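You operate a simulated robot arm through the tools that you are given. There is no shell and no other tool. Be economical: measure what you need, move in short steps, check, and stop when the job is done.

Carry out the task below with a simulated robot arm. There is one attempt and no reset: what you move stays moved.

Task
Open the right sampler cupboard door, take the rinse bottle on the mixing bench top and put it away on the top sampler cupboard shelf and shut the door again. Put the wash bottle labelled "P1" from the mixing bench top on the paper stack there and the wash bottle marked "P2" on the table top. Take the funnel from the table top and put it on the bench in front of the bath. Open the spectrometer drawer, take the blue pad on the table top and put it away inside and shut the drawer again. Put two of the large tubes from the table top on the bench in front of the bath. Switch the sampler power switch off. Turn the speed dial to 80 rpm. Open the fridge door, take the brown bottle on the bench in front of the water unit and put it away on the second shelf from the bottom of the fridge and shut the door again. Push the right wash cupboard door shut. Any order will do. Set down upright: rinse bottle, wash bottle, blue pad, large tube, brown bottle.

The check looks at the end state, three seconds after you hand in, the way a careful person would. Anything else that was tipped, shoved, dropped, spilled or broken makes it a failure.

Robot
A 6-joint arm with a four-finger gripper on a trunk, on a base that drives. Base frame: it is fixed to the floor where the robot stands at the start and does not move with it; the origin is under the middle of the robot, x ahead of it, y to its left, z up. Lengths are in cm, angles in degrees, forces in N, time in s.
Its first joint turns from -166.0 to 166.0 degrees. Places, roughly: bench in front of the bath (37x22 cm) [-270, 72, 88]; blue pad (6x5x6 cm) [-80, 160, 90]; brown bottle [-250, 175, 100]; fridge door [-200, 270, 80]; funnel [-75, 150, 100]; large tube [0, 150, 100]; n1 drawer [110, -120, 70]; paper stack (21x15x2 cm) [-220, -100, 90]; right sampler cupboard door [120, -10, 40]; right wash cupboard door [-210, 170, 40]; rinse bottle [-175, -100, 100]; sampler power switch [140, 60, 90]; second shelf of the fridge [-230, 280, 70]; spectrometer drawer [100, -120, 70]; speed dial [110, -40, 110]; table top [-30, 170, 90]; top sampler cupboard shelf [150, -10, 40]; wash bottle [-200, -75, 100]. Payload 3.67 kg.
Tool frame: the origin (TCP) lies between the finger pads and is the grasp point; the fingertips stand 2.8 cm ahead of it; z points along the fingers, y is the line along which they close. The gripper opens to 11.2 cm. The gripper's body begins 7.3 cm behind the TCP.
Orientation is that of the tool frame in the base frame, as a unit quaternion [w, x, y, z]. With the fingers straight down and closing along the base's y, the tool's x points along the base's -x, its y along +y and its z along -z.

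Tools
- The arm moves only by the tool send_rows. Its arguments are lists of equal length, an entry for each row: "slide": the shift along the tool's x, y, z in units of 50 mm (1.0 is 50 mm), a list of three; "angular": the turn, a rotation vector about the tool's x, y, z in units of 8 degrees (1.0 is 8 degrees), a list of three; "gripper": the finger opening in cm, from 0 to 11.2. In form: {"slide": [[tx, ty, tz], ...], "angular": [[rx, ry, rz], ...], "gripper": [gripper, ...]}. A call has 1 to 8 rows; each row shifts and turns the commanded pose from where the row before left it, along the tool's axes as they then stand. A call with a number of a shift or a turn outside -1 to 1 is refused whole. A row lasts 0.2 s, in which the tool goes at most 5 cm and 8.6 degrees; a call with a longer step from one row to the next is refused whole, and so is a gripper value outside its range. Where a pose cannot be reached the arm comes as near as it can. A force on the tool above 40 N (or 10 N above the force at the start of the call, whichever is more), or a blocked arm, ends the call early, and 0.2 s more pass. Each finger halts on what it meets, pressing with about 29 N; the grip force reading is that of the motor and also rises with nothing between the fingers. The clock runs only during rows and for 0.2 s after the last one: add rows that do not move to give the fingers time. It gives the time, the measured TCP pose, the force on the tool (base axes), the opening and the grip force at its end, in the units of the frame above (readings bear some noise), with the torque about the TCP (base axes, N m) and any sound that the robot's microphone picked up.
- Cameras (640 x 400 px; columns grow to the right, rows downward): "scene" is now at [9.3, 15.78, 135.4]; the picture's right is [-0.63, -0.78, 0.00], its down [-0.24, 0.20, -0.95] and it looks along [0.74, -0.60, -0.31] (base axes); focal length 290 px, centre (320, 200). "wrist" rides on the gripper at [6, -1.8, -10.4] in the tool frame; the picture's right is [0.29, 0.96, 0.00], its down [-0.80, 0.24, -0.55] and it looks along [-0.53, 0.16, 0.83] (tool axes); focal length 234 px, centre (320, 200). There is no depth. A picture from a camera that has moved, and an enlarged one, comes with that camera's place and axes in the base frame and with its lens.
- snapshot(camera): a new picture of that camera. It takes no simulated time.
- steer(legs): drives the robot by 1 to 6 legs, each [ahead, left, turn to the left] in cm, cm and degrees, along the robot's own axes; the way and the turn of a leg run together, so that a leg with both is an arc; at most 150 cm and 180 degrees a leg. The arm and the cameras ride along, it lands a little off, and it stops where it bumps. It gives what a move gives.
- aim_head(pan, tilt): turns the head with the scene camera to pan (to the left, within 143 degrees either way) and tilt (down, from -29 to 69), counted from straight ahead of the robot. It gives what a move gives.
- close_up(camera, box): a new picture of the part [left, top, right, bottom] of that camera's present view, enlarged. It takes no simulated time.
- hand_in(): hands the job in; it is judged then, once.

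Go step by step. Nothing tells you exact positions but the pictures and the camera data: compare them with the known pose of the tool, close in by small moves and look again before you grip or let go. The budget is 577 turns and 360 pictures, counting those below and the enlarged ones. Unless the task says otherwise, let go and move clear before handing in.

The tools are called after ">>>" by a JSON object that holds its "fn" and its "kwargs". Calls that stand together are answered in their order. send_rows: Moves the arm, as the interface text tells. Its arguments: {"type":"object","properties":{"slide":{"type":"array"},"angular":{"type":"array"},"gripper":{"type":"array"}},"required":["slide","angular","gripper"]} The other tools are called the same way: steer (legs) drives the base; aim_head (pan, tilt) turns the head that bears the scene camera; snapshot (camera) takes a picture; close_up (camera, box) takes an enlarged picture of a part of a camera's view; hand_in () hands the job in.

At the start:

```text
time: 0.0
eef_pos: [55.36, -29.05, 129.57]
orientation: [0.001, 0.0, 1.0, 0.0]
ft_force: [-0.2, 0.2, 0.1]
ft_torque: [-0.01, 0.02, -0.01]
opening: 11.21
grasp_force: 0.1
robot x, y, heading: [-0.22, -0.04, 0.1]
head pan, tilt: [-39.0, 18.1]
```

scene: 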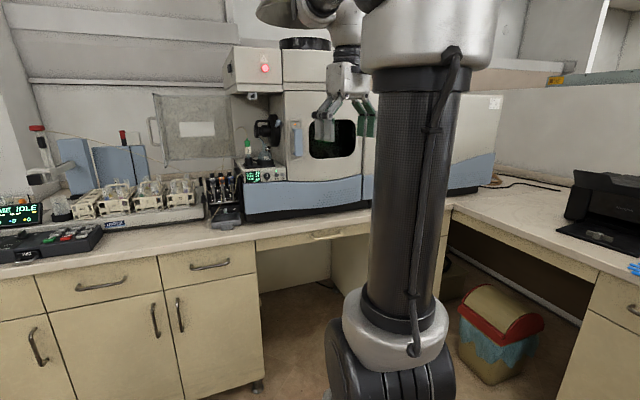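
wrist: 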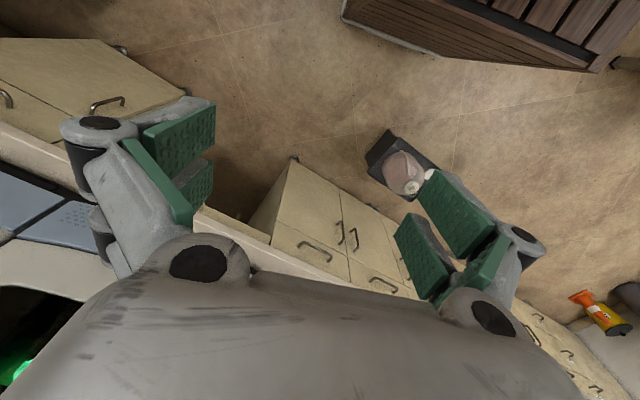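

I see the sampler bench ahead with the cupboards, and the spectrometer to the right. First I look around with the head to locate everything.

>>> {"fn": "aim_head", "kwargs": {"pan": 0, "tilt": 20}}

>>> {"fn": "snapshot", "kwargs": {"camera": "scene"}}

>>> {"fn": "aim_head", "kwargs": {"pan": 50, "tilt": 20}}

>>> {"fn": "snapshot", "kwargs": {"camera": "scene"}}

>>> {"fn": "aim_head", "kwargs": {"pan": 110, "tilt": 20}}

>>> {"fn": "snapshot", "kwargs": {"camera": "scene"}}

>>> {"fn": "aim_head", "kwargs": {"pan": 143, "tilt": 20}}

>>> {"fn": "snapshot", "kwargs": {"camera": "scene"}}

>>> {"fn": "aim_head", "kwargs": {"pan": -135, "tilt": 20}}

>>> {"fn": "snapshot", "kwargs": {"camera": "scene"}}

```text
time: 1.1
eef_pos: [55.38, -29.06, 129.59]
orientation: [0.001, 0.0, 1.0, 0.0]
ft_force: [0.1, 1.2, -0.1]
ft_torque: [-0.04, -0.02, 0.01]
opening: 11.19
grasp_force: 0.1
robot x, y, heading: [-0.41, 0.04, 0.0]
head pan, tilt: [0.0, 20.0]
```

```text
357 pictures are left
camera scene: at [11.35, 21.65, 135.09], right [0.0, -1.0, 0.0], down [-0.34, 0.0, -0.94], along [0.94, 0.0, -0.34], focal length 290 px, centre (320, 200)
```

scene: 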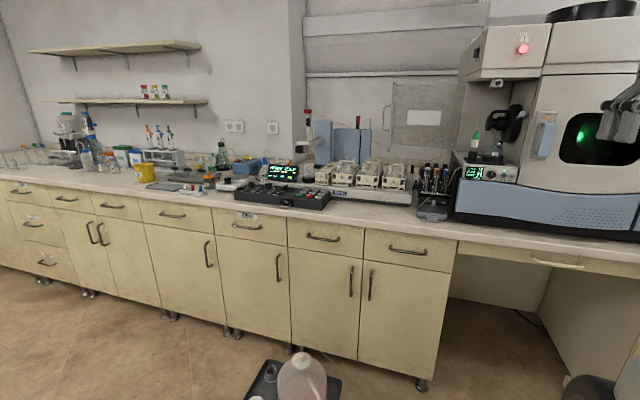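

```text
time: 2.2
eef_pos: [55.37, -29.16, 129.68]
orientation: [0.001, 0.0, 1.0, 0.0]
ft_force: [0.7, 0.2, 0.0]
ft_torque: [0.04, -0.01, -0.01]
opening: 11.19
grasp_force: 0.0
robot x, y, heading: [-0.13, -0.48, 0.2]
head pan, tilt: [50.0, 20.0]
```

```text
356 pictures are left
camera scene: at [8.03, 28.78, 135.09], right [0.77, -0.64, 0.0], down [-0.22, -0.26, -0.94], along [0.6, 0.72, -0.34], focal length 290 px, centre (320, 200)
```

scene: 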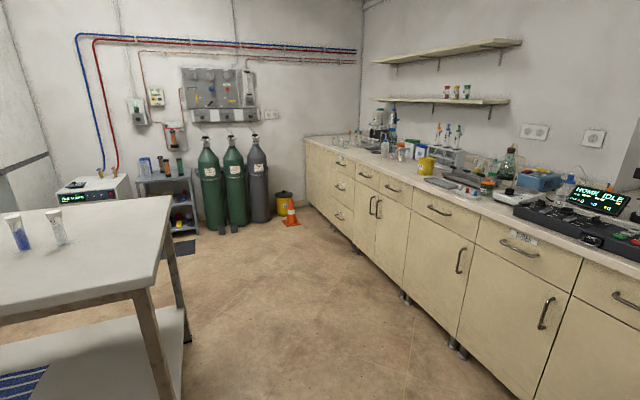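

```text
time: 3.5
eef_pos: [55.28, -29.05, 129.64]
orientation: [0.001, 0.0, 1.0, 0.001]
ft_force: [-0.1, -0.4, 0.2]
ft_torque: [0.03, 0.01, 0.04]
opening: 11.2
grasp_force: 0.0
robot x, y, heading: [-0.01, 0.21, 0.2]
head pan, tilt: [110.0, 20.0]
```

```text
355 pictures are left
camera scene: at [-1.14, 30.41, 135.09], right [0.94, 0.34, 0.0], down [0.12, -0.32, -0.94], along [-0.32, 0.88, -0.34], focal length 290 px, centre (320, 200)
```

scene: 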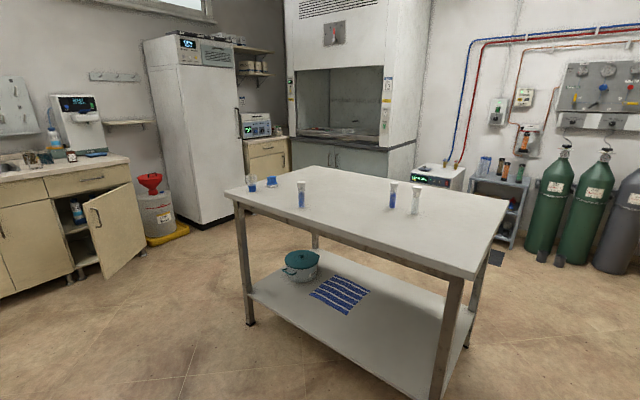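

```text
time: 4.5
eef_pos: [55.33, -29.1, 129.61]
orientation: [0.001, 0.0, 1.0, -0.001]
ft_force: [0.6, 0.3, 0.6]
ft_torque: [0.02, 0.03, 0.02]
opening: 11.21
grasp_force: 0.0
robot x, y, heading: [0.1, 0.03, -0.2]
head pan, tilt: [143.0, 20.0]
```

```text
354 pictures are left
camera scene: at [-5.39, 27.26, 135.09], right [0.6, 0.8, 0.0], down [0.27, -0.21, -0.94], along [-0.75, 0.57, -0.34], focal length 290 px, centre (320, 200)
```

scene: 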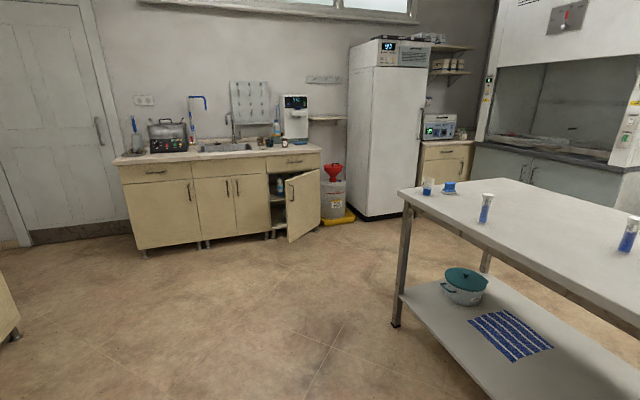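

```text
time: 8.3
eef_pos: [55.34, -29.09, 129.53]
orientation: [0.001, 0.0, 1.0, 0.0]
ft_force: [0.2, -0.6, -0.6]
ft_torque: [-0.01, -0.02, -0.02]
opening: 11.19
grasp_force: 0.1
robot x, y, heading: [-0.2, 0.49, 0.0]
head pan, tilt: [-135.0, 20.0]
```

```text
353 pictures are left
camera scene: at [-4.54, 15.07, 135.09], right [-0.71, 0.71, 0.0], down [0.24, 0.24, -0.94], along [-0.66, -0.66, -0.34], focal length 290 px, centre (320, 200)
```

scene: 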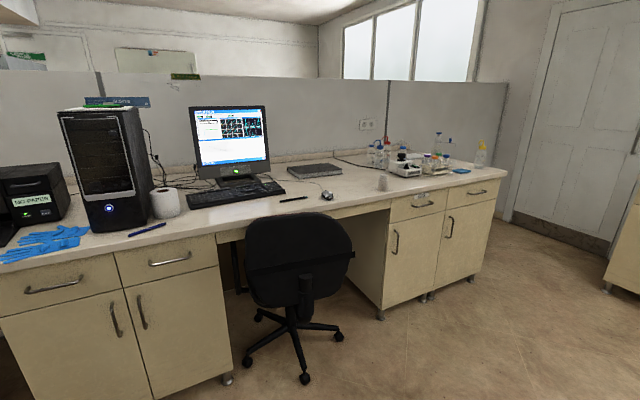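

The room: the sampler bench is ahead, the table to the left-rear, the sink/bath bench far behind, and the mixing bench behind right. I look at the remaining direction and zoom in on key things.

>>> {"fn": "aim_head", "kwargs": {"pan": -85, "tilt": 20}}

>>> {"fn": "snapshot", "kwargs": {"camera": "scene"}}

>>> {"fn": "aim_head", "kwargs": {"pan": -20, "tilt": 20}}

>>> {"fn": "close_up", "kwargs": {"camera": "scene", "box": [100, 50, 420, 250]}}

>>> {"fn": "aim_head", "kwargs": {"pan": 20, "tilt": 20}}

>>> {"fn": "close_up", "kwargs": {"camera": "scene", "box": [300, 100, 620, 300]}}

```text
time: 9.5
eef_pos: [55.24, -28.96, 129.61]
orientation: [0.001, -0.001, 1.0, 0.0]
ft_force: [0.7, 0.3, -0.4]
ft_torque: [-0.02, 0.01, 0.01]
opening: 11.2
grasp_force: 0.0
robot x, y, heading: [0.13, -0.1, 0.1]
head pan, tilt: [-85.0, 20.0]
```

```text
352 pictures are left
camera scene: at [2.84, 12.38, 135.09], right [-1.0, -0.09, 0.0], down [-0.03, 0.34, -0.94], along [0.08, -0.94, -0.34], focal length 290 px, centre (320, 200)
```

scene: 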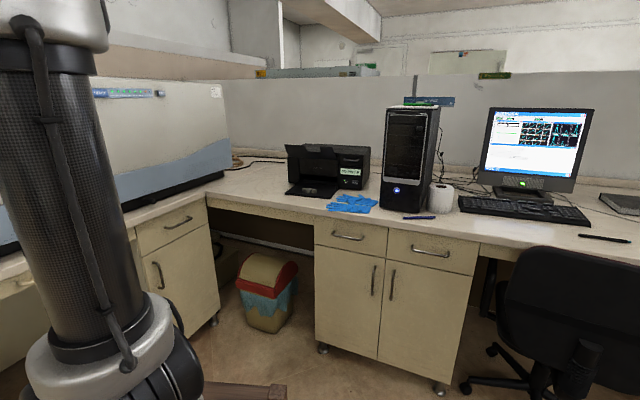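

```text
time: 10.9
eef_pos: [55.18, -29.12, 129.62]
orientation: [0.001, 0.0, 1.0, 0.0]
ft_force: [-1.1, 0.5, 0.0]
ft_torque: [0.02, -0.01, 0.01]
opening: 11.21
grasp_force: 0.1
robot x, y, heading: [-0.28, -0.09, 0.1]
head pan, tilt: [-20.0, 20.0]
```

```text
2.00 times, centred on (260, 150) of scene
camera zoom: at [10.79, 18.46, 135.09], right [-0.34, -0.94, 0.0], down [-0.32, 0.12, -0.94], along [0.88, -0.32, -0.34], focal length 579 px, centre (440, 300)
```

zoom: 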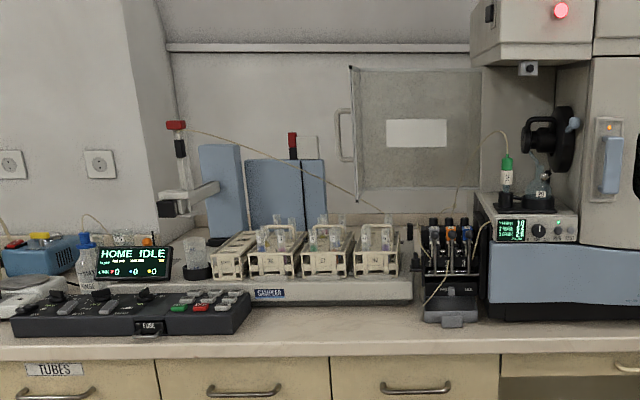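

```text
time: 11.9
eef_pos: [55.38, -29.06, 129.58]
orientation: [0.001, 0.0, 1.0, 0.0]
ft_force: [0.3, -0.5, 0.2]
ft_torque: [0.02, 0.01, 0.0]
opening: 11.19
grasp_force: 0.0
robot x, y, heading: [0.1, 0.02, -0.0]
head pan, tilt: [20.0, 20.0]
```

```text
2.00 times, centred on (460, 200) of scene
camera zoom: at [10.79, 24.83, 135.09], right [0.34, -0.94, 0.0], down [-0.32, -0.12, -0.94], along [0.88, 0.32, -0.34], focal length 579 px, centre (40, 200)
```

zoom: 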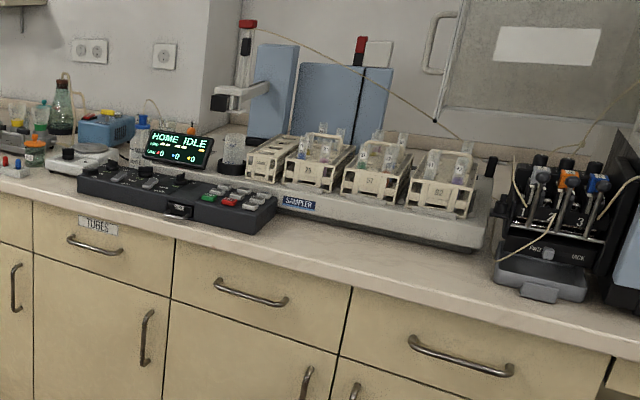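

I need to find the sampler power switch, the speed dial, and the door handles. Zooming in.

>>> {"fn": "aim_head", "kwargs": {"pan": 15, "tilt": 20}}

>>> {"fn": "close_up", "kwargs": {"camera": "scene", "box": [180, 130, 340, 230]}}

>>> {"fn": "close_up", "kwargs": {"camera": "scene", "box": [310, 130, 470, 230]}}

>>> {"fn": "aim_head", "kwargs": {"pan": -25, "tilt": 20}}

>>> {"fn": "close_up", "kwargs": {"camera": "scene", "box": [210, 120, 370, 220]}}

```text
time: 12.6
eef_pos: [55.31, -29.14, 129.61]
orientation: [0.0, -0.001, 1.0, 0.0]
ft_force: [0.8, -0.1, 0.2]
ft_torque: [0.02, 0.0, 0.02]
opening: 11.21
grasp_force: 0.1
robot x, y, heading: [-0.15, 0.12, 0.2]
head pan, tilt: [15.0, 20.0]
```

```text
4.00 times, centred on (260, 180) of scene
camera zoom: at [11.03, 24.07, 135.09], right [0.26, -0.97, 0.0], down [-0.33, -0.09, -0.94], along [0.91, 0.24, -0.34], focal length 1158 px, centre (560, 280)
```

zoom: 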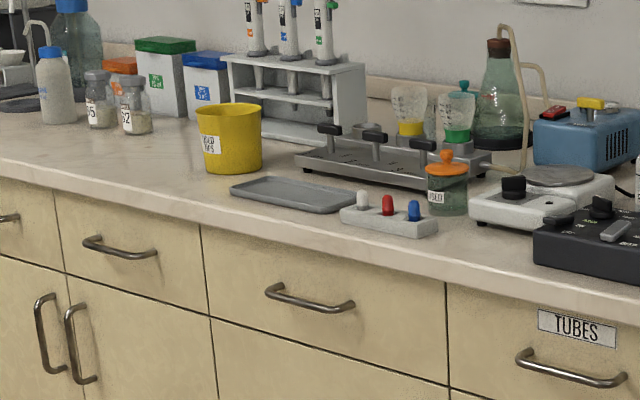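

```text
4.00 times, centred on (390, 180) of scene
camera zoom: at [11.03, 24.07, 135.09], right [0.26, -0.97, 0.0], down [-0.33, -0.09, -0.94], along [0.91, 0.24, -0.34], focal length 1158 px, centre (40, 280)
```

zoom: 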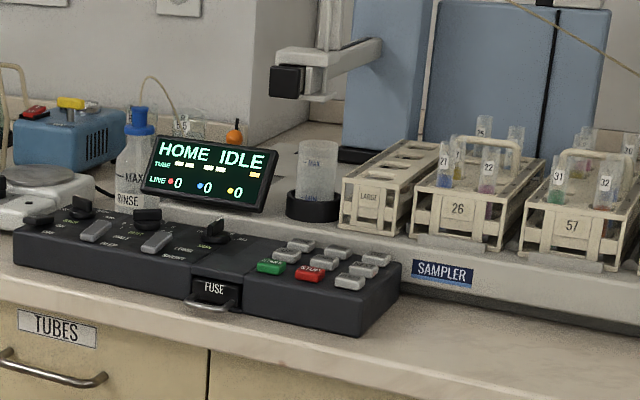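

```text
time: 13.7
eef_pos: [55.32, -29.23, 129.55]
orientation: [0.001, 0.0, 1.0, 0.0]
ft_force: [-1.0, 0.3, -0.3]
ft_torque: [0.0, 0.01, -0.01]
opening: 11.19
grasp_force: 0.0
robot x, y, heading: [-0.12, -0.28, 0.3]
head pan, tilt: [-25.0, 20.0]
```

```text
4.00 times, centred on (290, 170) of scene
camera zoom: at [10.48, 17.73, 135.09], right [-0.42, -0.91, 0.0], down [-0.31, 0.14, -0.94], along [0.85, -0.4, -0.34], focal length 1158 px, centre (440, 320)
```

zoom: 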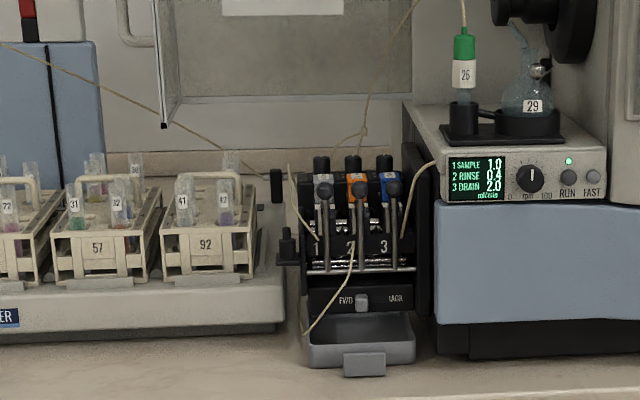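

There's a jug on a black tray standing on the floor in front of the cupboards that I must not hit. I check it with the head tilted down.

>>> {"fn": "aim_head", "kwargs": {"pan": 0, "tilt": 45}}

>>> {"fn": "snapshot", "kwargs": {"camera": "scene"}}

>>> {"fn": "aim_head", "kwargs": {"pan": -35, "tilt": 50}}

>>> {"fn": "snapshot", "kwargs": {"camera": "scene"}}

```text
time: 14.6
eef_pos: [55.25, -29.09, 129.64]
orientation: [0.001, 0.0, 1.0, 0.001]
ft_force: [0.5, 0.2, -0.6]
ft_torque: [0.0, -0.03, -0.01]
opening: 11.21
grasp_force: 0.0
robot x, y, heading: [0.3, 0.26, -0.1]
head pan, tilt: [0.0, 45.0]
```

```text
346 pictures are left
camera scene: at [10.18, 21.65, 131.23], right [0.0, -1.0, 0.0], down [-0.71, 0.0, -0.71], along [0.71, 0.0, -0.71], focal length 290 px, centre (320, 200)
```

scene: 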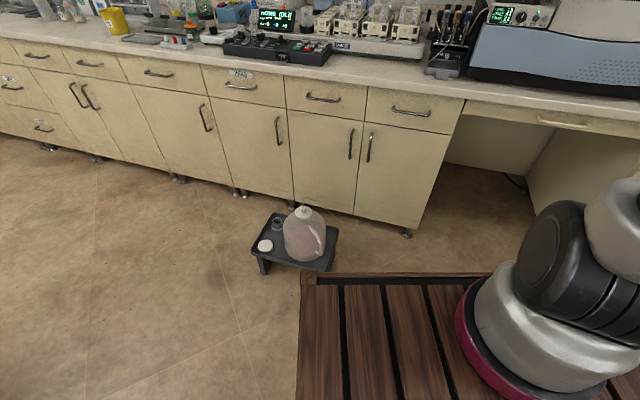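

```text
time: 15.6
eef_pos: [55.37, -29.05, 129.64]
orientation: [0.001, 0.0, 1.0, 0.0]
ft_force: [-0.4, -0.3, 0.4]
ft_torque: [-0.01, 0.01, 0.04]
opening: 11.19
grasp_force: 0.1
robot x, y, heading: [0.07, 0.25, 0.1]
head pan, tilt: [-35.0, 50.0]
```

```text
345 pictures are left
camera scene: at [8.35, 17.24, 130.53], right [-0.57, -0.82, 0.0], down [-0.63, 0.44, -0.64], along [0.53, -0.37, -0.77], focal length 290 px, centre (320, 200)
```

scene: 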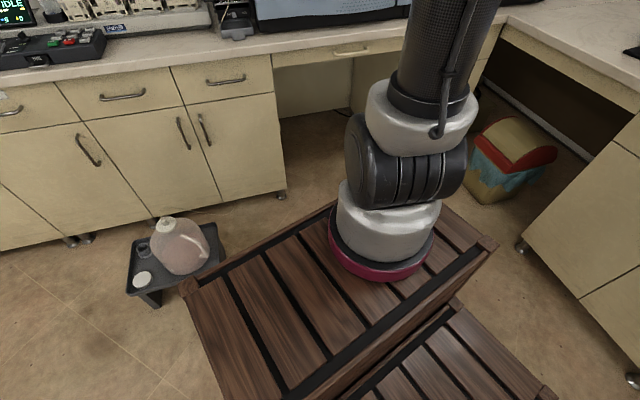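

The benches are rotated about 16° relative to my base frame: bench edge direction ≈ (0.28, 0.96). I turn the robot -16° so it faces the sampler bench squarely and check.

>>> {"fn": "steer", "kwargs": {"legs": [[0, 0, -16]]}}

>>> {"fn": "aim_head", "kwargs": {"pan": 0, "tilt": 35}}

>>> {"fn": "snapshot", "kwargs": {"camera": "scene"}}

```text
time: 16.9
eef_pos: [45.13, -43.2, 129.57]
orientation: [0.001, 0.139, 0.99, 0.0]
ft_force: [0.4, 0.5, 1.0]
ft_torque: [0.01, -0.04, 0.01]
opening: 11.2
grasp_force: 0.0
robot x, y, heading: [-0.08, 0.27, -15.9]
head pan, tilt: [-35.0, 50.0]
```

```text
time: 17.9
eef_pos: [45.21, -43.28, 129.73]
orientation: [0.001, 0.139, 0.99, 0.0]
ft_force: [-0.5, 0.2, 0.0]
ft_torque: [0.0, 0.02, -0.01]
opening: 11.22
grasp_force: 0.1
robot x, y, heading: [-0.36, 0.16, -15.7]
head pan, tilt: [0.0, 35.0]
```

```text
344 pictures are left
camera scene: at [16.35, 17.83, 132.7], right [-0.28, -0.96, 0.0], down [-0.55, 0.16, -0.82], along [0.79, -0.23, -0.57], focal length 290 px, centre (320, 200)
```

scene: 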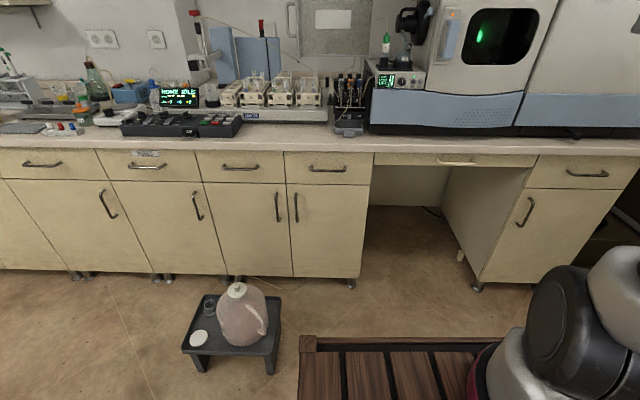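

Now squarely facing the bench. I zoom in on the drawers below the spectrometer for labels, and the dial and the door handles.

>>> {"fn": "close_up", "kwargs": {"camera": "scene", "box": [400, 100, 640, 250]}}

>>> {"fn": "close_up", "kwargs": {"camera": "scene", "box": [320, 50, 440, 125]}}

>>> {"fn": "aim_head", "kwargs": {"pan": -50, "tilt": 20}}

>>> {"fn": "snapshot", "kwargs": {"camera": "scene"}}

```text
2.67 times, centred on (520, 175) of scene
camera zoom: at [16.35, 17.83, 132.7], right [-0.28, -0.96, 0.0], down [-0.55, 0.16, -0.82], along [0.79, -0.23, -0.57], focal length 772 px, centre (-213, 267)
```

zoom: 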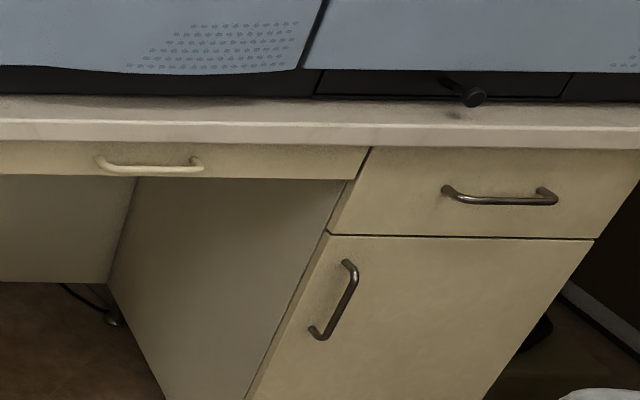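

```text
5.33 times, centred on (380, 88) of scene
camera zoom: at [16.35, 17.83, 132.7], right [-0.28, -0.96, 0.0], down [-0.55, 0.16, -0.82], along [0.79, -0.23, -0.57], focal length 1544 px, centre (0, 800)
```

zoom: 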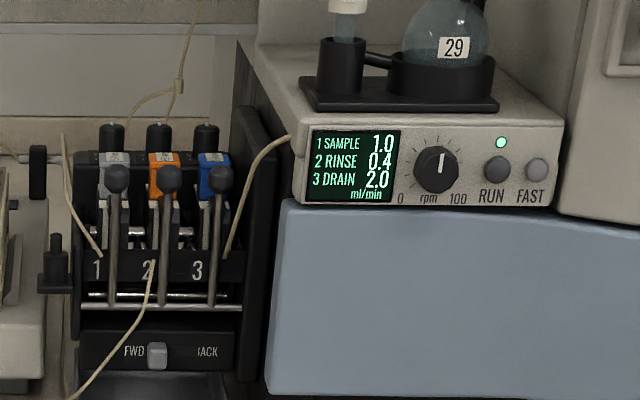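

```text
time: 19.1
eef_pos: [45.13, -43.18, 129.7]
orientation: [0.0, 0.14, 0.99, 0.0]
ft_force: [0.3, 0.1, 0.6]
ft_torque: [-0.04, -0.03, -0.01]
opening: 11.21
grasp_force: 0.1
robot x, y, heading: [-0.17, 0.17, -16.1]
head pan, tilt: [-50.0, 20.0]
```

```text
341 pictures are left
camera scene: at [11.68, 11.76, 135.09], right [-0.91, -0.41, 0.0], down [-0.14, 0.31, -0.94], along [0.38, -0.86, -0.34], focal length 290 px, centre (320, 200)
```

scene: 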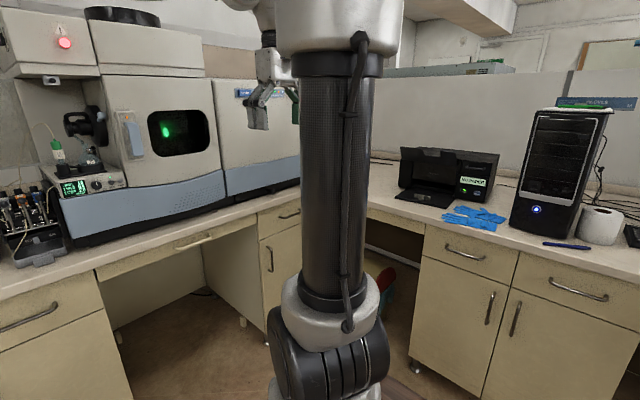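

The speed dial (0–100 rpm scale, pointer about at 50) is near (112, -40, 108). I pitch the tool to horizontal so that it faces the panel.

>>> {"fn": "send_rows", "kwargs": {"slide": [[0, 0, 0], [0, 0, 0], [0, 0, 0], [0, 0, 0], [0, 0, 0], [0, 0, 0], [0, 0, 0], [0, 0, 0]], "angular": [[0, -1, 0], [0, -1, 0], [0, -1, 0], [0, -1, 0], [0, -1, 0], [0, -1, 0], [0, -1, 0], [0, -1, 0]], "gripper": [11.2, 11.2, 11.2, 11.2, 11.2, 11.2, 11.2, 11.2]}}

>>> {"fn": "send_rows", "kwargs": {"slide": [[0, 0, 0], [0, 0, 0], [0, 0, 0], [0, 0, 0], [0, 0, 0]], "angular": [[0, -1, 0], [0, -1, 0], [0, -1, 0], [0, -0.25, 0], [0, 0, 0]], "gripper": [8, 6, 5, 5, 5]}}

>>> {"fn": "snapshot", "kwargs": {"camera": "wrist"}}

```text
time: 20.9
eef_pos: [45.05, -43.25, 129.76]
orientation: [0.526, 0.118, 0.839, -0.075]
ft_force: [-0.6, -0.9, 0.6]
ft_torque: [-0.01, 0.01, 0.0]
opening: 11.2
grasp_force: 0.0
robot x, y, heading: [0.47, 0.16, -15.7]
head pan, tilt: [-50.0, 20.0]
```

```text
time: 22.1
eef_pos: [45.19, -43.16, 129.73]
orientation: [0.701, 0.099, 0.699, -0.1]
ft_force: [0.0, -0.2, 0.0]
ft_torque: [-0.01, 0.01, 0.01]
opening: 5.01
grasp_force: 0.0
robot x, y, heading: [0.14, -0.11, -15.7]
head pan, tilt: [-50.0, 20.0]
```

```text
340 pictures are left
camera wrist: at [34.5, -42.04, 123.66], right [0.26, 0.92, -0.29], down [-0.47, 0.38, 0.8], along [0.84, -0.08, 0.53], focal length 234 px, centre (320, 200)
```

wrist: 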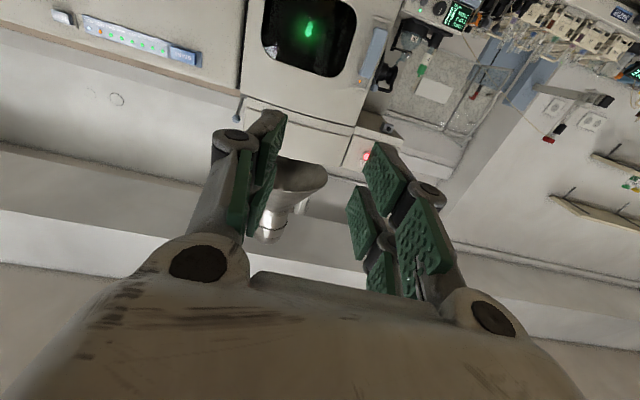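

The wrist camera sits below the tool and shows things upside-down; I roll the tool by -180° so that it looks down from above.

>>> {"fn": "send_rows", "kwargs": {"slide": [[0, 0, 0], [0, 0, 0], [0, 0, 0], [0, 0, 0], [0, 0, 0], [0, 0, 0], [0, 0, 0], [0, 0, 0]], "angular": [[0, 0, -1], [0, 0, -1], [0, 0, -1], [0, 0, -1], [0, 0, -1], [0, 0, -1], [0, 0, -1], [0, 0, -1]], "gripper": [5, 5, 5, 5, 5, 5, 5, 5]}}

>>> {"fn": "send_rows", "kwargs": {"slide": [[0, 0, 0], [0, 0, 0], [0, 0, 0], [0, 0, 0], [0, 0, 0], [0, 0, 0], [0, 0, 0], [0, 0, 0]], "angular": [[0, 0, -1], [0, 0, -1], [0, 0, -1], [0, 0, -1], [0, 0, -1], [0, 0, -1], [0, 0, -1], [0, 0, -1]], "gripper": [5, 5, 5, 5, 5, 5, 5, 5]}}

>>> {"fn": "send_rows", "kwargs": {"slide": [[0, 0, 0], [0, 0, 0], [0, 0, 0], [0, 0, 0], [0, 0, 0], [0, 0, 0], [0, 0, 0], [0, 0, 0]], "angular": [[0, 0, -1], [0, 0, -1], [0, 0, -1], [0, 0, -1], [0, 0, -1], [0, 0, -1], [0, 0, -0.5], [0, 0, 0]], "gripper": [5, 5, 5, 5, 5, 5, 5, 5]}}

>>> {"fn": "snapshot", "kwargs": {"camera": "wrist"}}

```text
time: 23.9
eef_pos: [45.02, -42.93, 130.87]
orientation: [0.541, -0.287, 0.647, -0.454]
ft_force: [-0.3, 0.0, -0.9]
ft_torque: [0.0, -0.04, 0.06]
opening: 4.99
grasp_force: 0.0
out of reach, approached as far as the arm can: row 8
robot x, y, heading: [-0.16, -0.09, -15.7]
head pan, tilt: [-50.0, 20.0]
```

```text
time: 25.7
eef_pos: [49.98, -30.31, 148.52]
orientation: [-0.217, 0.585, -0.394, 0.674]
ft_force: [0.2, 1.0, 0.6]
ft_torque: [0.01, -0.04, -0.01]
opening: 4.99
grasp_force: 0.1
out of reach, approached as far as the arm can: row 1, 2, 3, 4, 5, 6, 7, 8
robot x, y, heading: [0.34, 0.23, -16.0]
head pan, tilt: [-50.0, 20.0]
```

```text
time: 27.5
eef_pos: [50.05, -29.71, 148.46]
orientation: [0.1, 0.699, -0.099, 0.701]
ft_force: [-0.3, 0.2, -0.1]
ft_torque: [0.03, 0.0, -0.02]
opening: 5.0
grasp_force: 0.1
out of reach, approached as far as the arm can: row 6
robot x, y, heading: [-0.08, -0.24, -16.0]
head pan, tilt: [-50.0, 20.0]
```

```text
339 pictures are left
camera wrist: at [40.51, -25.07, 154.41], right [-0.27, -0.92, 0.29], down [-0.6, -0.08, -0.8], along [0.76, -0.39, -0.53], focal length 234 px, centre (320, 200)
```

wrist: 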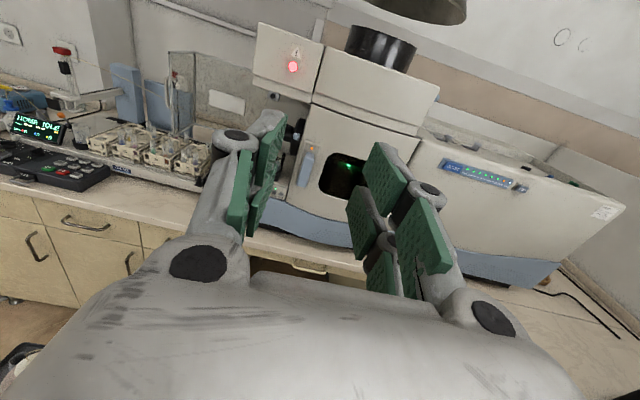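

Now the camera is above the tool. I move forward and down toward the dial, stopping about 15–20 cm short.

>>> {"fn": "send_rows", "kwargs": {"slide": [[-0.5, -0.15, 0.8], [-0.5, -0.15, 0.8], [-0.5, -0.15, 0.8], [-0.5, -0.15, 0.8], [-0.5, -0.15, 0.8], [-0.5, -0.15, 0.8], [0, 0, 0]], "angular": [[0, 0, 0], [0, 0, 0], [0, 0, 0], [0, 0, 0], [0, 0, 0], [0, 0, 0], [0, 0, 0]], "gripper": [5, 5, 5, 5, 5, 5, 5]}}

>>> {"fn": "snapshot", "kwargs": {"camera": "wrist"}}

```text
time: 29.1
eef_pos: [68.16, -36.05, 137.26]
orientation: [0.096, 0.7, -0.097, 0.701]
ft_force: [-0.4, 0.2, 0.1]
ft_torque: [0.01, -0.02, 0.01]
opening: 4.99
grasp_force: 0.1
out of reach, approached as far as the arm can: row 2, 3, 4, 5, 6
robot x, y, heading: [-0.0, -0.46, -16.0]
head pan, tilt: [-50.0, 20.0]
```

```text
338 pictures are left
camera wrist: at [58.47, -31.42, 143.23], right [-0.26, -0.92, 0.29], down [-0.6, -0.08, -0.8], along [0.76, -0.38, -0.53], focal length 234 px, centre (320, 200)
```

wrist: 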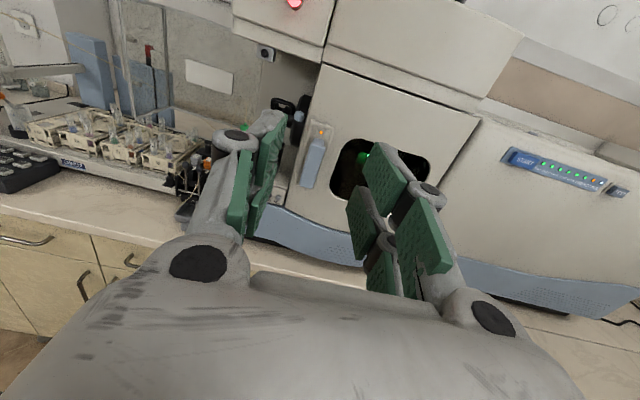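

Some rows were out of reach for the arm's configuration; I continue forward and check.

>>> {"fn": "send_rows", "kwargs": {"slide": [[0, 0, 0.8], [0, 0, 0.8], [-0.4, -0.1, 0.5], [-0.4, -0.1, 0.3], [0, 0, 0]], "angular": [[0, 0, 0], [0, 0, 0], [0, 0, 0], [0, 0, 0], [0, 0, 0]], "gripper": [5, 5, 5, 5, 5]}}

>>> {"fn": "aim_head", "kwargs": {"pan": -15, "tilt": 20}}

>>> {"fn": "snapshot", "kwargs": {"camera": "scene"}}

```text
time: 30.3
eef_pos: [79.2, -40.42, 133.66]
orientation: [0.094, 0.7, -0.097, 0.701]
ft_force: [-1.0, -0.4, 0.3]
ft_torque: [0.0, 0.02, 0.01]
opening: 4.98
grasp_force: 0.1
out of reach, approached as far as the arm can: row 1, 3, 4
robot x, y, heading: [-0.15, -0.08, -16.2]
head pan, tilt: [-50.0, 20.0]
```

```text
time: 31.3
eef_pos: [79.28, -40.37, 133.61]
orientation: [0.094, 0.7, -0.097, 0.701]
ft_force: [-0.4, 0.4, -0.3]
ft_torque: [-0.01, -0.01, 0.01]
opening: 5.0
grasp_force: 0.0
robot x, y, heading: [-0.33, 0.08, -15.9]
head pan, tilt: [-15.0, 20.0]
```

```text
337 pictures are left
camera scene: at [15.87, 15.46, 135.09], right [-0.52, -0.86, 0.0], down [-0.29, 0.18, -0.94], along [0.8, -0.48, -0.34], focal length 290 px, centre (320, 200)
```

scene: 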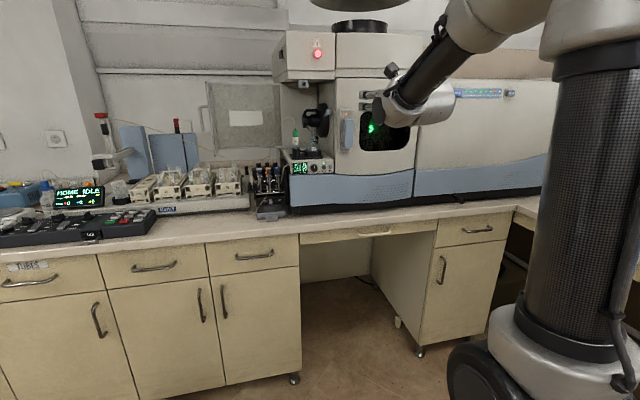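

I test small sideways and downward motions to understand the limit.

>>> {"fn": "send_rows", "kwargs": {"slide": [[0, -0.3, 0], [0, -0.3, 0], [0, -0.3, 0], [0, 0, 0]], "angular": [[0, 0, 0], [0, 0, 0], [0, 0, 0], [0, 0, 0]], "gripper": [5, 5, 5, 5]}}

>>> {"fn": "send_rows", "kwargs": {"slide": [[-0.3, 0, 0], [-0.3, 0, 0], [-0.3, 0, 0], [0, 0, 0]], "angular": [[0, 0, 0], [0, 0, 0], [0, 0, 0], [0, 0, 0]], "gripper": [5, 5, 5, 5]}}

```text
time: 32.3
eef_pos: [79.21, -40.07, 134.02]
orientation: [0.092, 0.701, -0.095, 0.701]
ft_force: [0.6, 0.2, -0.7]
ft_torque: [0.02, -0.01, 0.02]
opening: 5.01
grasp_force: 0.2
out of reach, approached as far as the arm can: row 1, 2, 3
robot x, y, heading: [-0.12, 0.22, -16.0]
head pan, tilt: [-15.0, 20.0]
```

```text
time: 33.3
eef_pos: [78.95, -41.04, 129.8]
orientation: [0.093, 0.7, -0.096, 0.701]
ft_force: [0.2, 0.1, -0.6]
ft_torque: [-0.01, 0.01, -0.03]
opening: 4.96
grasp_force: 0.1
out of reach, approached as far as the arm can: row 1, 3
robot x, y, heading: [0.4, 0.08, -15.9]
head pan, tilt: [-15.0, 20.0]
```

Sideways left seems limited by a wrist joint in this flipped configuration. I test rolling back part way to see which roll is free.

>>> {"fn": "send_rows", "kwargs": {"slide": [[0, 0, 0], [0, 0, 0], [0, 0, 0], [0, 0, 0], [0, 0, 0], [0, 0, 0], [0, 0, 0]], "angular": [[0, 0, 1], [0, 0, 1], [0, 0, 1], [0, 0, 1], [0, 0, 1], [0, 0, 1], [0, 0, 0]], "gripper": [5, 5, 5, 5, 5, 5, 5]}}

>>> {"fn": "send_rows", "kwargs": {"slide": [[0, 0, 0], [0, 0, 0], [0, 0, 0], [0, 0, 0], [0, 0, 0], [0, 0, 0], [0, 0, 0]], "angular": [[0, 0, 1], [0, 0, 1], [0, 0, 1], [0, 0, 1], [0, 0, 1], [0, 0, 1], [0, 0, 0]], "gripper": [5, 5, 5, 5, 5, 5, 5]}}

```text
time: 34.9
eef_pos: [79.04, -40.96, 129.86]
orientation: [-0.196, 0.599, -0.375, 0.68]
ft_force: [-0.5, -0.8, -0.1]
ft_torque: [-0.02, 0.0, 0.0]
opening: 4.97
grasp_force: 0.0
robot x, y, heading: [0.19, -0.02, -15.9]
head pan, tilt: [-15.0, 20.0]
```

```text
time: 36.5
eef_pos: [78.96, -41.04, 129.88]
orientation: [0.455, -0.395, 0.586, -0.542]
ft_force: [0.1, -0.1, 0.2]
ft_torque: [-0.04, -0.02, -0.01]
opening: 5.01
grasp_force: 0.1
robot x, y, heading: [0.15, 0.09, -16.0]
head pan, tilt: [-15.0, 20.0]
```

Rolling is free here. I test moving left (now tool -x) and down (tool +y).

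>>> {"fn": "send_rows", "kwargs": {"slide": [[-0.4, 0.1, 0], [-0.4, 0.4, 0], [-0.4, 0.6, 0], [-0.4, 0.6, 0], [0, 0.6, 0.2], [0, 0.6, 0.2], [0, 0, 0]], "angular": [[0, 0, 0], [0, 0, 0], [0, 0, 0], [0, 0, 0], [0, 0, 0], [0, 0, 0], [0, 0, 0]], "gripper": [5, 5, 5, 5, 5, 5, 5]}}

>>> {"fn": "snapshot", "kwargs": {"camera": "wrist"}}

```text
time: 38.1
eef_pos: [83.46, -32.38, 116.25]
orientation: [0.454, -0.395, 0.586, -0.543]
ft_force: [-0.1, -0.4, -0.2]
ft_torque: [0.0, 0.01, 0.01]
opening: 4.99
grasp_force: 0.1
robot x, y, heading: [0.11, 0.2, -16.1]
head pan, tilt: [-15.0, 20.0]
```

```text
336 pictures are left
camera wrist: at [71.62, -35.52, 117.33], right [-0.05, -0.18, -0.98], down [-0.31, 0.94, -0.16], along [0.95, 0.29, -0.1], focal length 234 px, centre (320, 200)
```

wrist: 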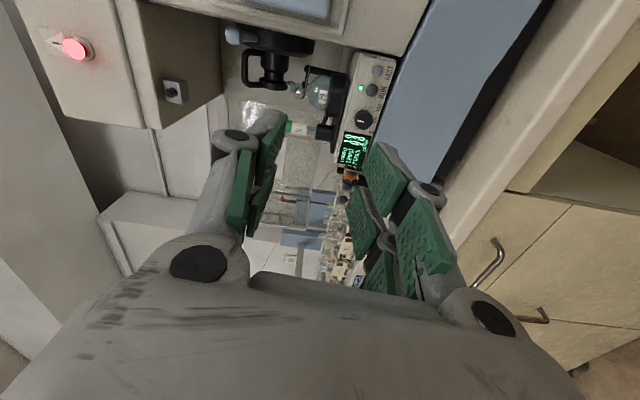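

That works. I read the dial with a close-up, then move to 15 cm before it along its axis.

>>> {"fn": "send_rows", "kwargs": {"slide": [[-0.06, 0.54, 0.9], [-0.06, 0.54, 0.9], [-0.06, 0.53, 0.9], [0, 0, 0]], "angular": [[0, 0, 0], [0, 0, 0], [0, 0, 0], [0, 0, 0]], "gripper": [5, 5, 5, 5]}}

>>> {"fn": "snapshot", "kwargs": {"camera": "wrist"}}

>>> {"fn": "aim_head", "kwargs": {"pan": -10, "tilt": 15}}

>>> {"fn": "close_up", "kwargs": {"camera": "scene", "box": [330, 120, 410, 170]}}

```text
refused: row 1 steps farther than a row can; nothing moved
```

```text
335 pictures are left
camera wrist: at [71.62, -35.52, 117.33], right [-0.05, -0.18, -0.98], down [-0.31, 0.94, -0.16], along [0.95, 0.29, -0.1], focal length 234 px, centre (320, 200)
```

wrist: 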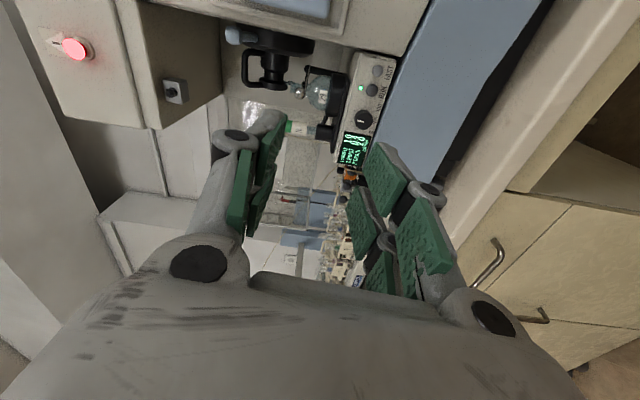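

```text
time: 38.8
eef_pos: [83.48, -32.5, 116.13]
orientation: [0.455, -0.395, 0.586, -0.542]
ft_force: [-0.1, 0.2, -0.5]
ft_torque: [0.01, 0.01, 0.01]
opening: 4.99
grasp_force: 0.0
robot x, y, heading: [-0.1, -0.12, -15.9]
head pan, tilt: [-10.0, 15.0]
```

```text
8.00 times, centred on (370, 145) of scene
camera zoom: at [16.28, 16.17, 135.9], right [-0.44, -0.9, 0.0], down [-0.23, 0.11, -0.97], along [0.87, -0.42, -0.26], focal length 2316 px, centre (-80, 640)
```

zoom: 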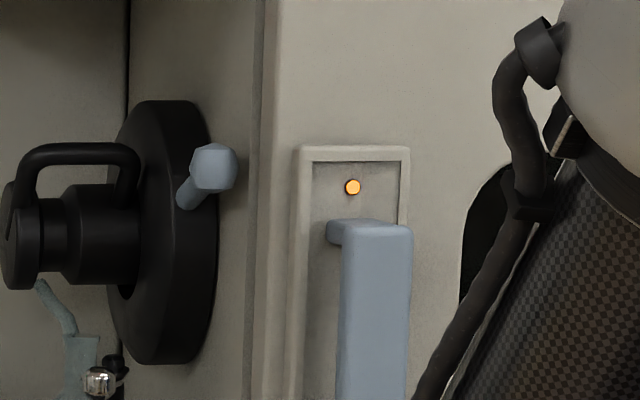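

Row step was too large; I send it split, and zoom on the dial.

>>> {"fn": "close_up", "kwargs": {"camera": "scene", "box": [305, 175, 369, 215]}}

>>> {"fn": "send_rows", "kwargs": {"slide": [[-0.05, 0.4, 0.7], [-0.05, 0.4, 0.7], [-0.05, 0.4, 0.7], [-0.05, 0.4, 0.7], [0, 0, 0]], "angular": [[0, 0, 0], [0, 0, 0], [0, 0, 0], [0, 0, 0], [0, 0, 0]], "gripper": [5, 5, 5, 5, 5]}}

>>> {"fn": "snapshot", "kwargs": {"camera": "wrist"}}

```text
10.00 times, centred on (337, 195) of scene
camera zoom: at [16.28, 16.17, 135.9], right [-0.44, -0.9, 0.0], down [-0.23, 0.11, -0.97], along [0.87, -0.42, -0.26], focal length 2895 px, centre (150, 250)
```

zoom: 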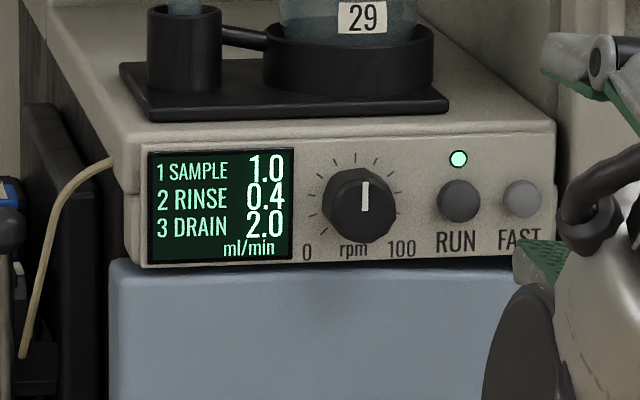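

```text
time: 40.0
eef_pos: [97.3, -34.33, 108.4]
orientation: [0.455, -0.395, 0.586, -0.542]
ft_force: [0.7, 0.5, 0.0]
ft_torque: [-0.01, 0.02, 0.04]
opening: 4.97
grasp_force: 0.1
robot x, y, heading: [0.19, 0.43, -15.9]
head pan, tilt: [-10.0, 15.0]
```

```text
332 pictures are left
camera wrist: at [85.55, -37.35, 109.49], right [-0.05, -0.18, -0.98], down [-0.31, 0.94, -0.16], along [0.95, 0.29, -0.1], focal length 234 px, centre (320, 200)
```

wrist: 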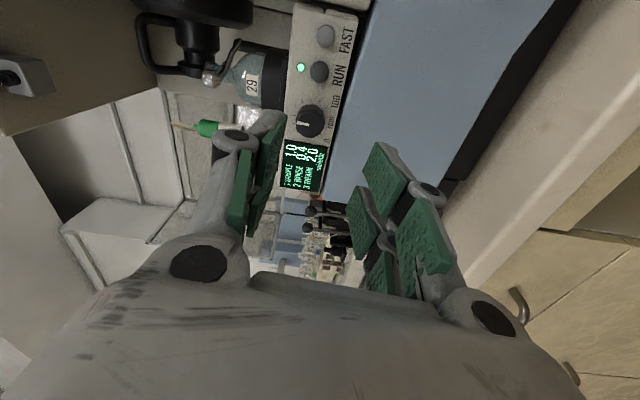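

Close-up of the dial from the wrist camera for tick spacing.

>>> {"fn": "close_up", "kwargs": {"camera": "wrist", "box": [270, 90, 350, 140]}}

```text
8.00 times, centred on (310, 115) of wrist
camera zoom: at [85.55, -37.35, 109.49], right [-0.05, -0.18, -0.98], down [-0.31, 0.94, -0.16], along [0.95, 0.29, -0.1], focal length 1873 px, centre (400, 880)
```

zoom: 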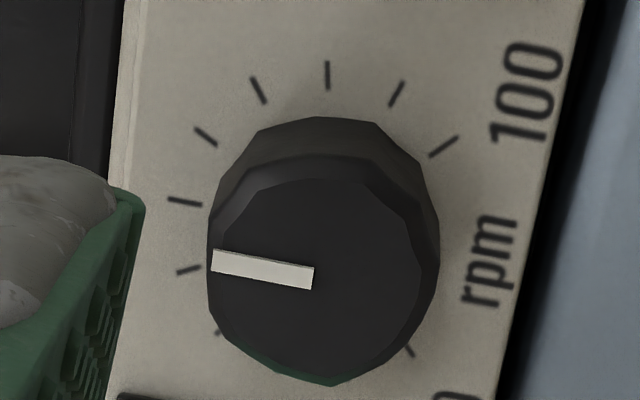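

The dial reads 50 and the ticks step 27° per 10 rpm, so 80 needs +81° clockwise. I roll to a diagonal grip to keep clear of the blue fascia and the RUN button, then move closer.

>>> {"fn": "send_rows", "kwargs": {"slide": [[0, 0, 0], [0, 0, 0], [0, 0, 0], [0, 0, 0], [0, 0, 0], [0, 0, 0], [0, 0, 0]], "angular": [[0, 0, 1], [0, 0, 1], [0, 0, 1], [0, 0, 1], [0, 0, 1], [0, 0, 0.5], [0, 0, 0]], "gripper": [4.6, 4.6, 4.6, 4.6, 4.6, 4.6, 4.6]}}

>>> {"fn": "send_rows", "kwargs": {"slide": [[0, 0, 0.6], [0, 0, 0.6], [0, 0, 0]], "angular": [[0, 0, 0], [0, 0, 0], [0, 0, 0]], "gripper": [4.6, 4.6, 4.6]}}

>>> {"fn": "snapshot", "kwargs": {"camera": "wrist"}}

>>> {"fn": "close_up", "kwargs": {"camera": "scene", "box": [290, 165, 386, 225]}}

```text
time: 41.6
eef_pos: [97.45, -34.71, 108.28]
orientation: [0.625, -0.146, 0.691, -0.332]
ft_force: [0.3, -0.7, 0.1]
ft_torque: [-0.03, 0.02, -0.02]
opening: 4.61
grasp_force: 0.2
robot x, y, heading: [0.33, 0.16, -15.9]
head pan, tilt: [-10.0, 15.0]
```

```text
time: 42.4
eef_pos: [103.24, -36.24, 108.42]
orientation: [0.625, -0.146, 0.691, -0.333]
ft_force: [-0.4, 0.7, -0.4]
ft_torque: [-0.02, -0.01, 0.02]
opening: 4.59
grasp_force: 0.0
robot x, y, heading: [-0.16, -0.19, -15.8]
head pan, tilt: [-10.0, 15.0]
```

```text
330 pictures are left
camera wrist: at [91.74, -38.35, 105.0], right [0.15, 0.53, -0.84], down [-0.34, 0.82, 0.46], along [0.93, 0.22, 0.3], focal length 234 px, centre (320, 200)
```

wrist: 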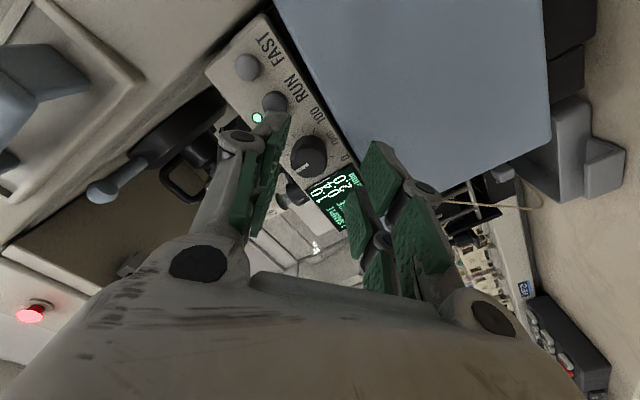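

```text
6.67 times, centred on (338, 195) of scene
camera zoom: at [16.28, 16.17, 135.91], right [-0.44, -0.9, 0.0], down [-0.23, 0.11, -0.97], along [0.87, -0.42, -0.26], focal length 1930 px, centre (200, 233)
```

zoom: 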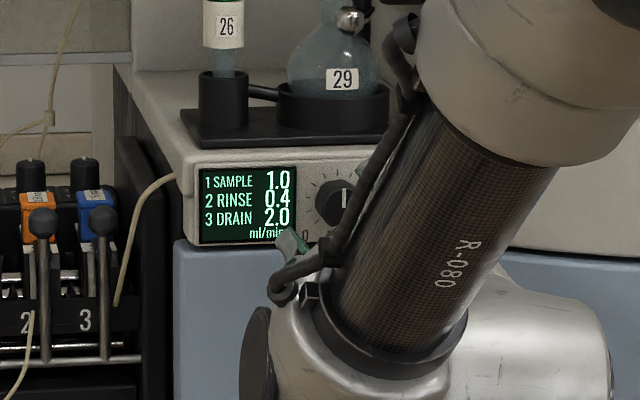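

Knob is slightly off the tool axis. A close-up to measure the offset.

>>> {"fn": "close_up", "kwargs": {"camera": "wrist", "box": [250, 100, 410, 200]}}

```text
4.00 times, centred on (330, 150) of wrist
camera zoom: at [91.74, -38.35, 105.0], right [0.15, 0.53, -0.84], down [-0.34, 0.82, 0.46], along [0.93, 0.22, 0.3], focal length 937 px, centre (280, 400)
```

zoom: 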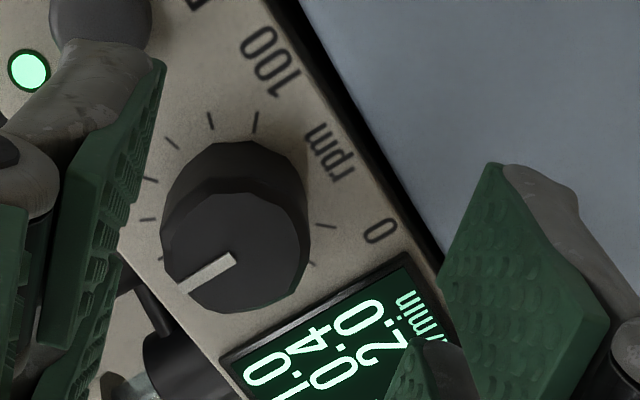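

I correct about 0.9 cm in tool -x and 0.45 cm in -y, step 2 cm closer and look again.

>>> {"fn": "send_rows", "kwargs": {"slide": [[-0.19, -0.09, 0], [0, 0, 0.4], [0, 0, 0]], "angular": [[0, 0, 0], [0, 0, 0], [0, 0, 0]], "gripper": [4.6, 4.6, 4.6]}}

>>> {"fn": "close_up", "kwargs": {"camera": "wrist", "box": [240, 100, 400, 200]}}

```text
time: 43.2
eef_pos: [105.09, -36.64, 109.51]
orientation: [0.625, -0.148, 0.691, -0.332]
ft_force: [-0.3, -0.4, 0.4]
ft_torque: [-0.03, 0.01, 0.01]
opening: 4.61
grasp_force: 0.2
robot x, y, heading: [0.13, -0.13, -16.0]
head pan, tilt: [-10.0, 15.0]
```

```text
4.00 times, centred on (320, 150) of wrist
camera zoom: at [93.69, -38.77, 106.06], right [0.15, 0.53, -0.84], down [-0.34, 0.82, 0.46], along [0.93, 0.22, 0.3], focal length 937 px, centre (320, 400)
```

zoom: 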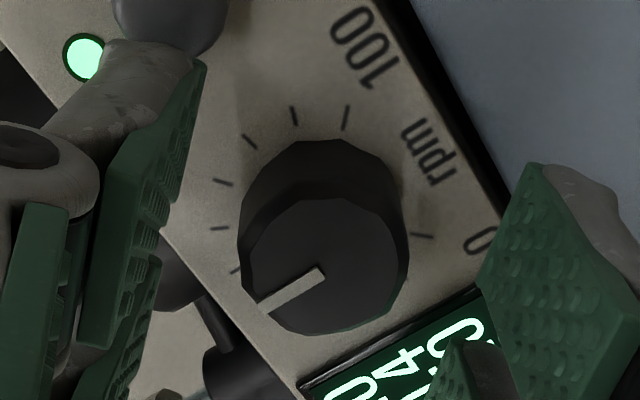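

Aligned. I advance 1.7 cm and close on the knob.

>>> {"fn": "send_rows", "kwargs": {"slide": [[0, 0, 0.2], [0, 0, 0.14], [0, 0, 0], [0, 0, 0], [0, 0, 0], [0, 0, 0]], "angular": [[0, 0, 0], [0, 0, 0], [0, 0, 0], [0, 0, 0], [0, 0, 0], [0, 0, 0]], "gripper": [4.6, 4.6, 4.6, 3.8, 3.0, 3.0]}}

>>> {"fn": "close_up", "kwargs": {"camera": "wrist", "box": [240, 100, 400, 200]}}

```text
time: 43.8
eef_pos: [106.52, -36.92, 109.6]
orientation: [0.625, -0.147, 0.691, -0.333]
ft_force: [-27.6, 8.8, 5.8]
ft_torque: [-0.24, -0.1, -0.27]
opening: 5.52
grasp_force: 6.1
robot x, y, heading: [-0.55, 0.37, -16.0]
head pan, tilt: [-10.0, 15.0]
heard: click
stopped in row 3: the force on the tool passed its limit at 48 N (the readings are from after the stop); the commanded pose is now the measured one
```

```text
4.00 times, centred on (320, 150) of wrist
camera zoom: at [94.91, -39.09, 106.07], right [0.15, 0.53, -0.84], down [-0.34, 0.82, 0.46], along [0.93, 0.21, 0.31], focal length 937 px, centre (320, 400)
```

zoom: 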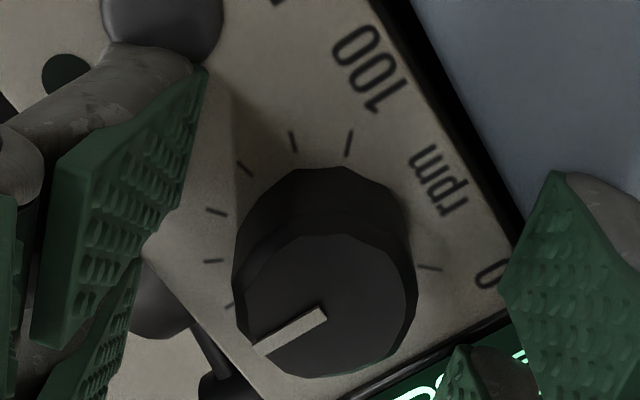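

A finger pressed the RUN button (a click; its LED went out). I back off and check; RUN will have to be restored to lit.

>>> {"fn": "send_rows", "kwargs": {"slide": [[0, 0, -0.6], [0, 0, -0.4], [0, 0, 0]], "angular": [[0, 0, 0], [0, 0, 0], [0, 0, 0]], "gripper": [4.6, 4.6, 4.6]}}

>>> {"fn": "snapshot", "kwargs": {"camera": "wrist"}}

>>> {"fn": "close_up", "kwargs": {"camera": "scene", "box": [290, 165, 386, 225]}}

```text
time: 44.6
eef_pos: [101.89, -35.66, 109.48]
orientation: [0.624, -0.146, 0.692, -0.333]
ft_force: [0.4, 0.3, -0.1]
ft_torque: [-0.01, -0.03, -0.02]
opening: 4.6
grasp_force: 0.1
robot x, y, heading: [0.25, 0.03, -15.9]
head pan, tilt: [-10.0, 15.0]
```

```text
325 pictures are left
camera wrist: at [90.4, -37.78, 105.99], right [0.15, 0.53, -0.84], down [-0.34, 0.82, 0.46], along [0.93, 0.21, 0.3], focal length 234 px, centre (320, 200)
```

wrist: 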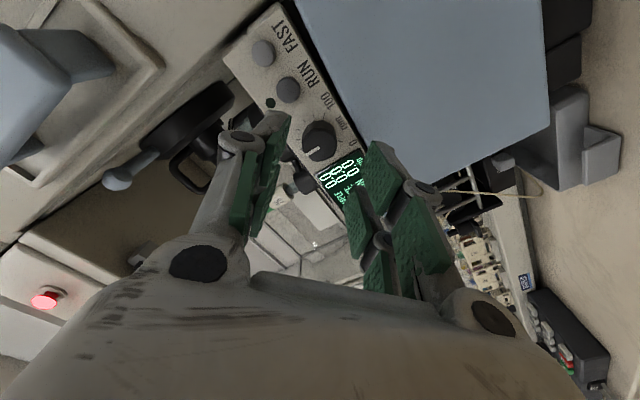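

```text
6.67 times, centred on (338, 195) of scene
camera zoom: at [16.26, 16.17, 135.9], right [-0.44, -0.9, 0.0], down [-0.23, 0.11, -0.97], along [0.87, -0.42, -0.26], focal length 1930 px, centre (200, 233)
```

zoom: 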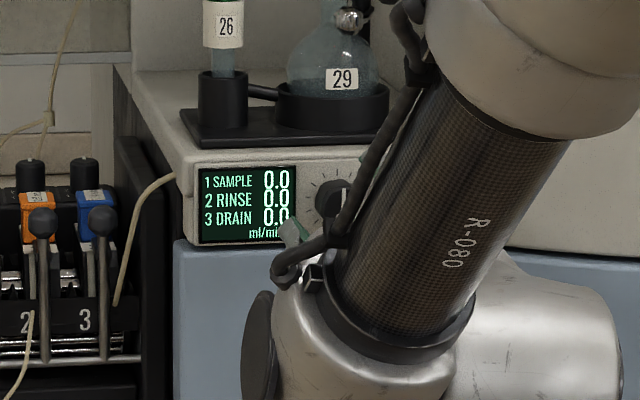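

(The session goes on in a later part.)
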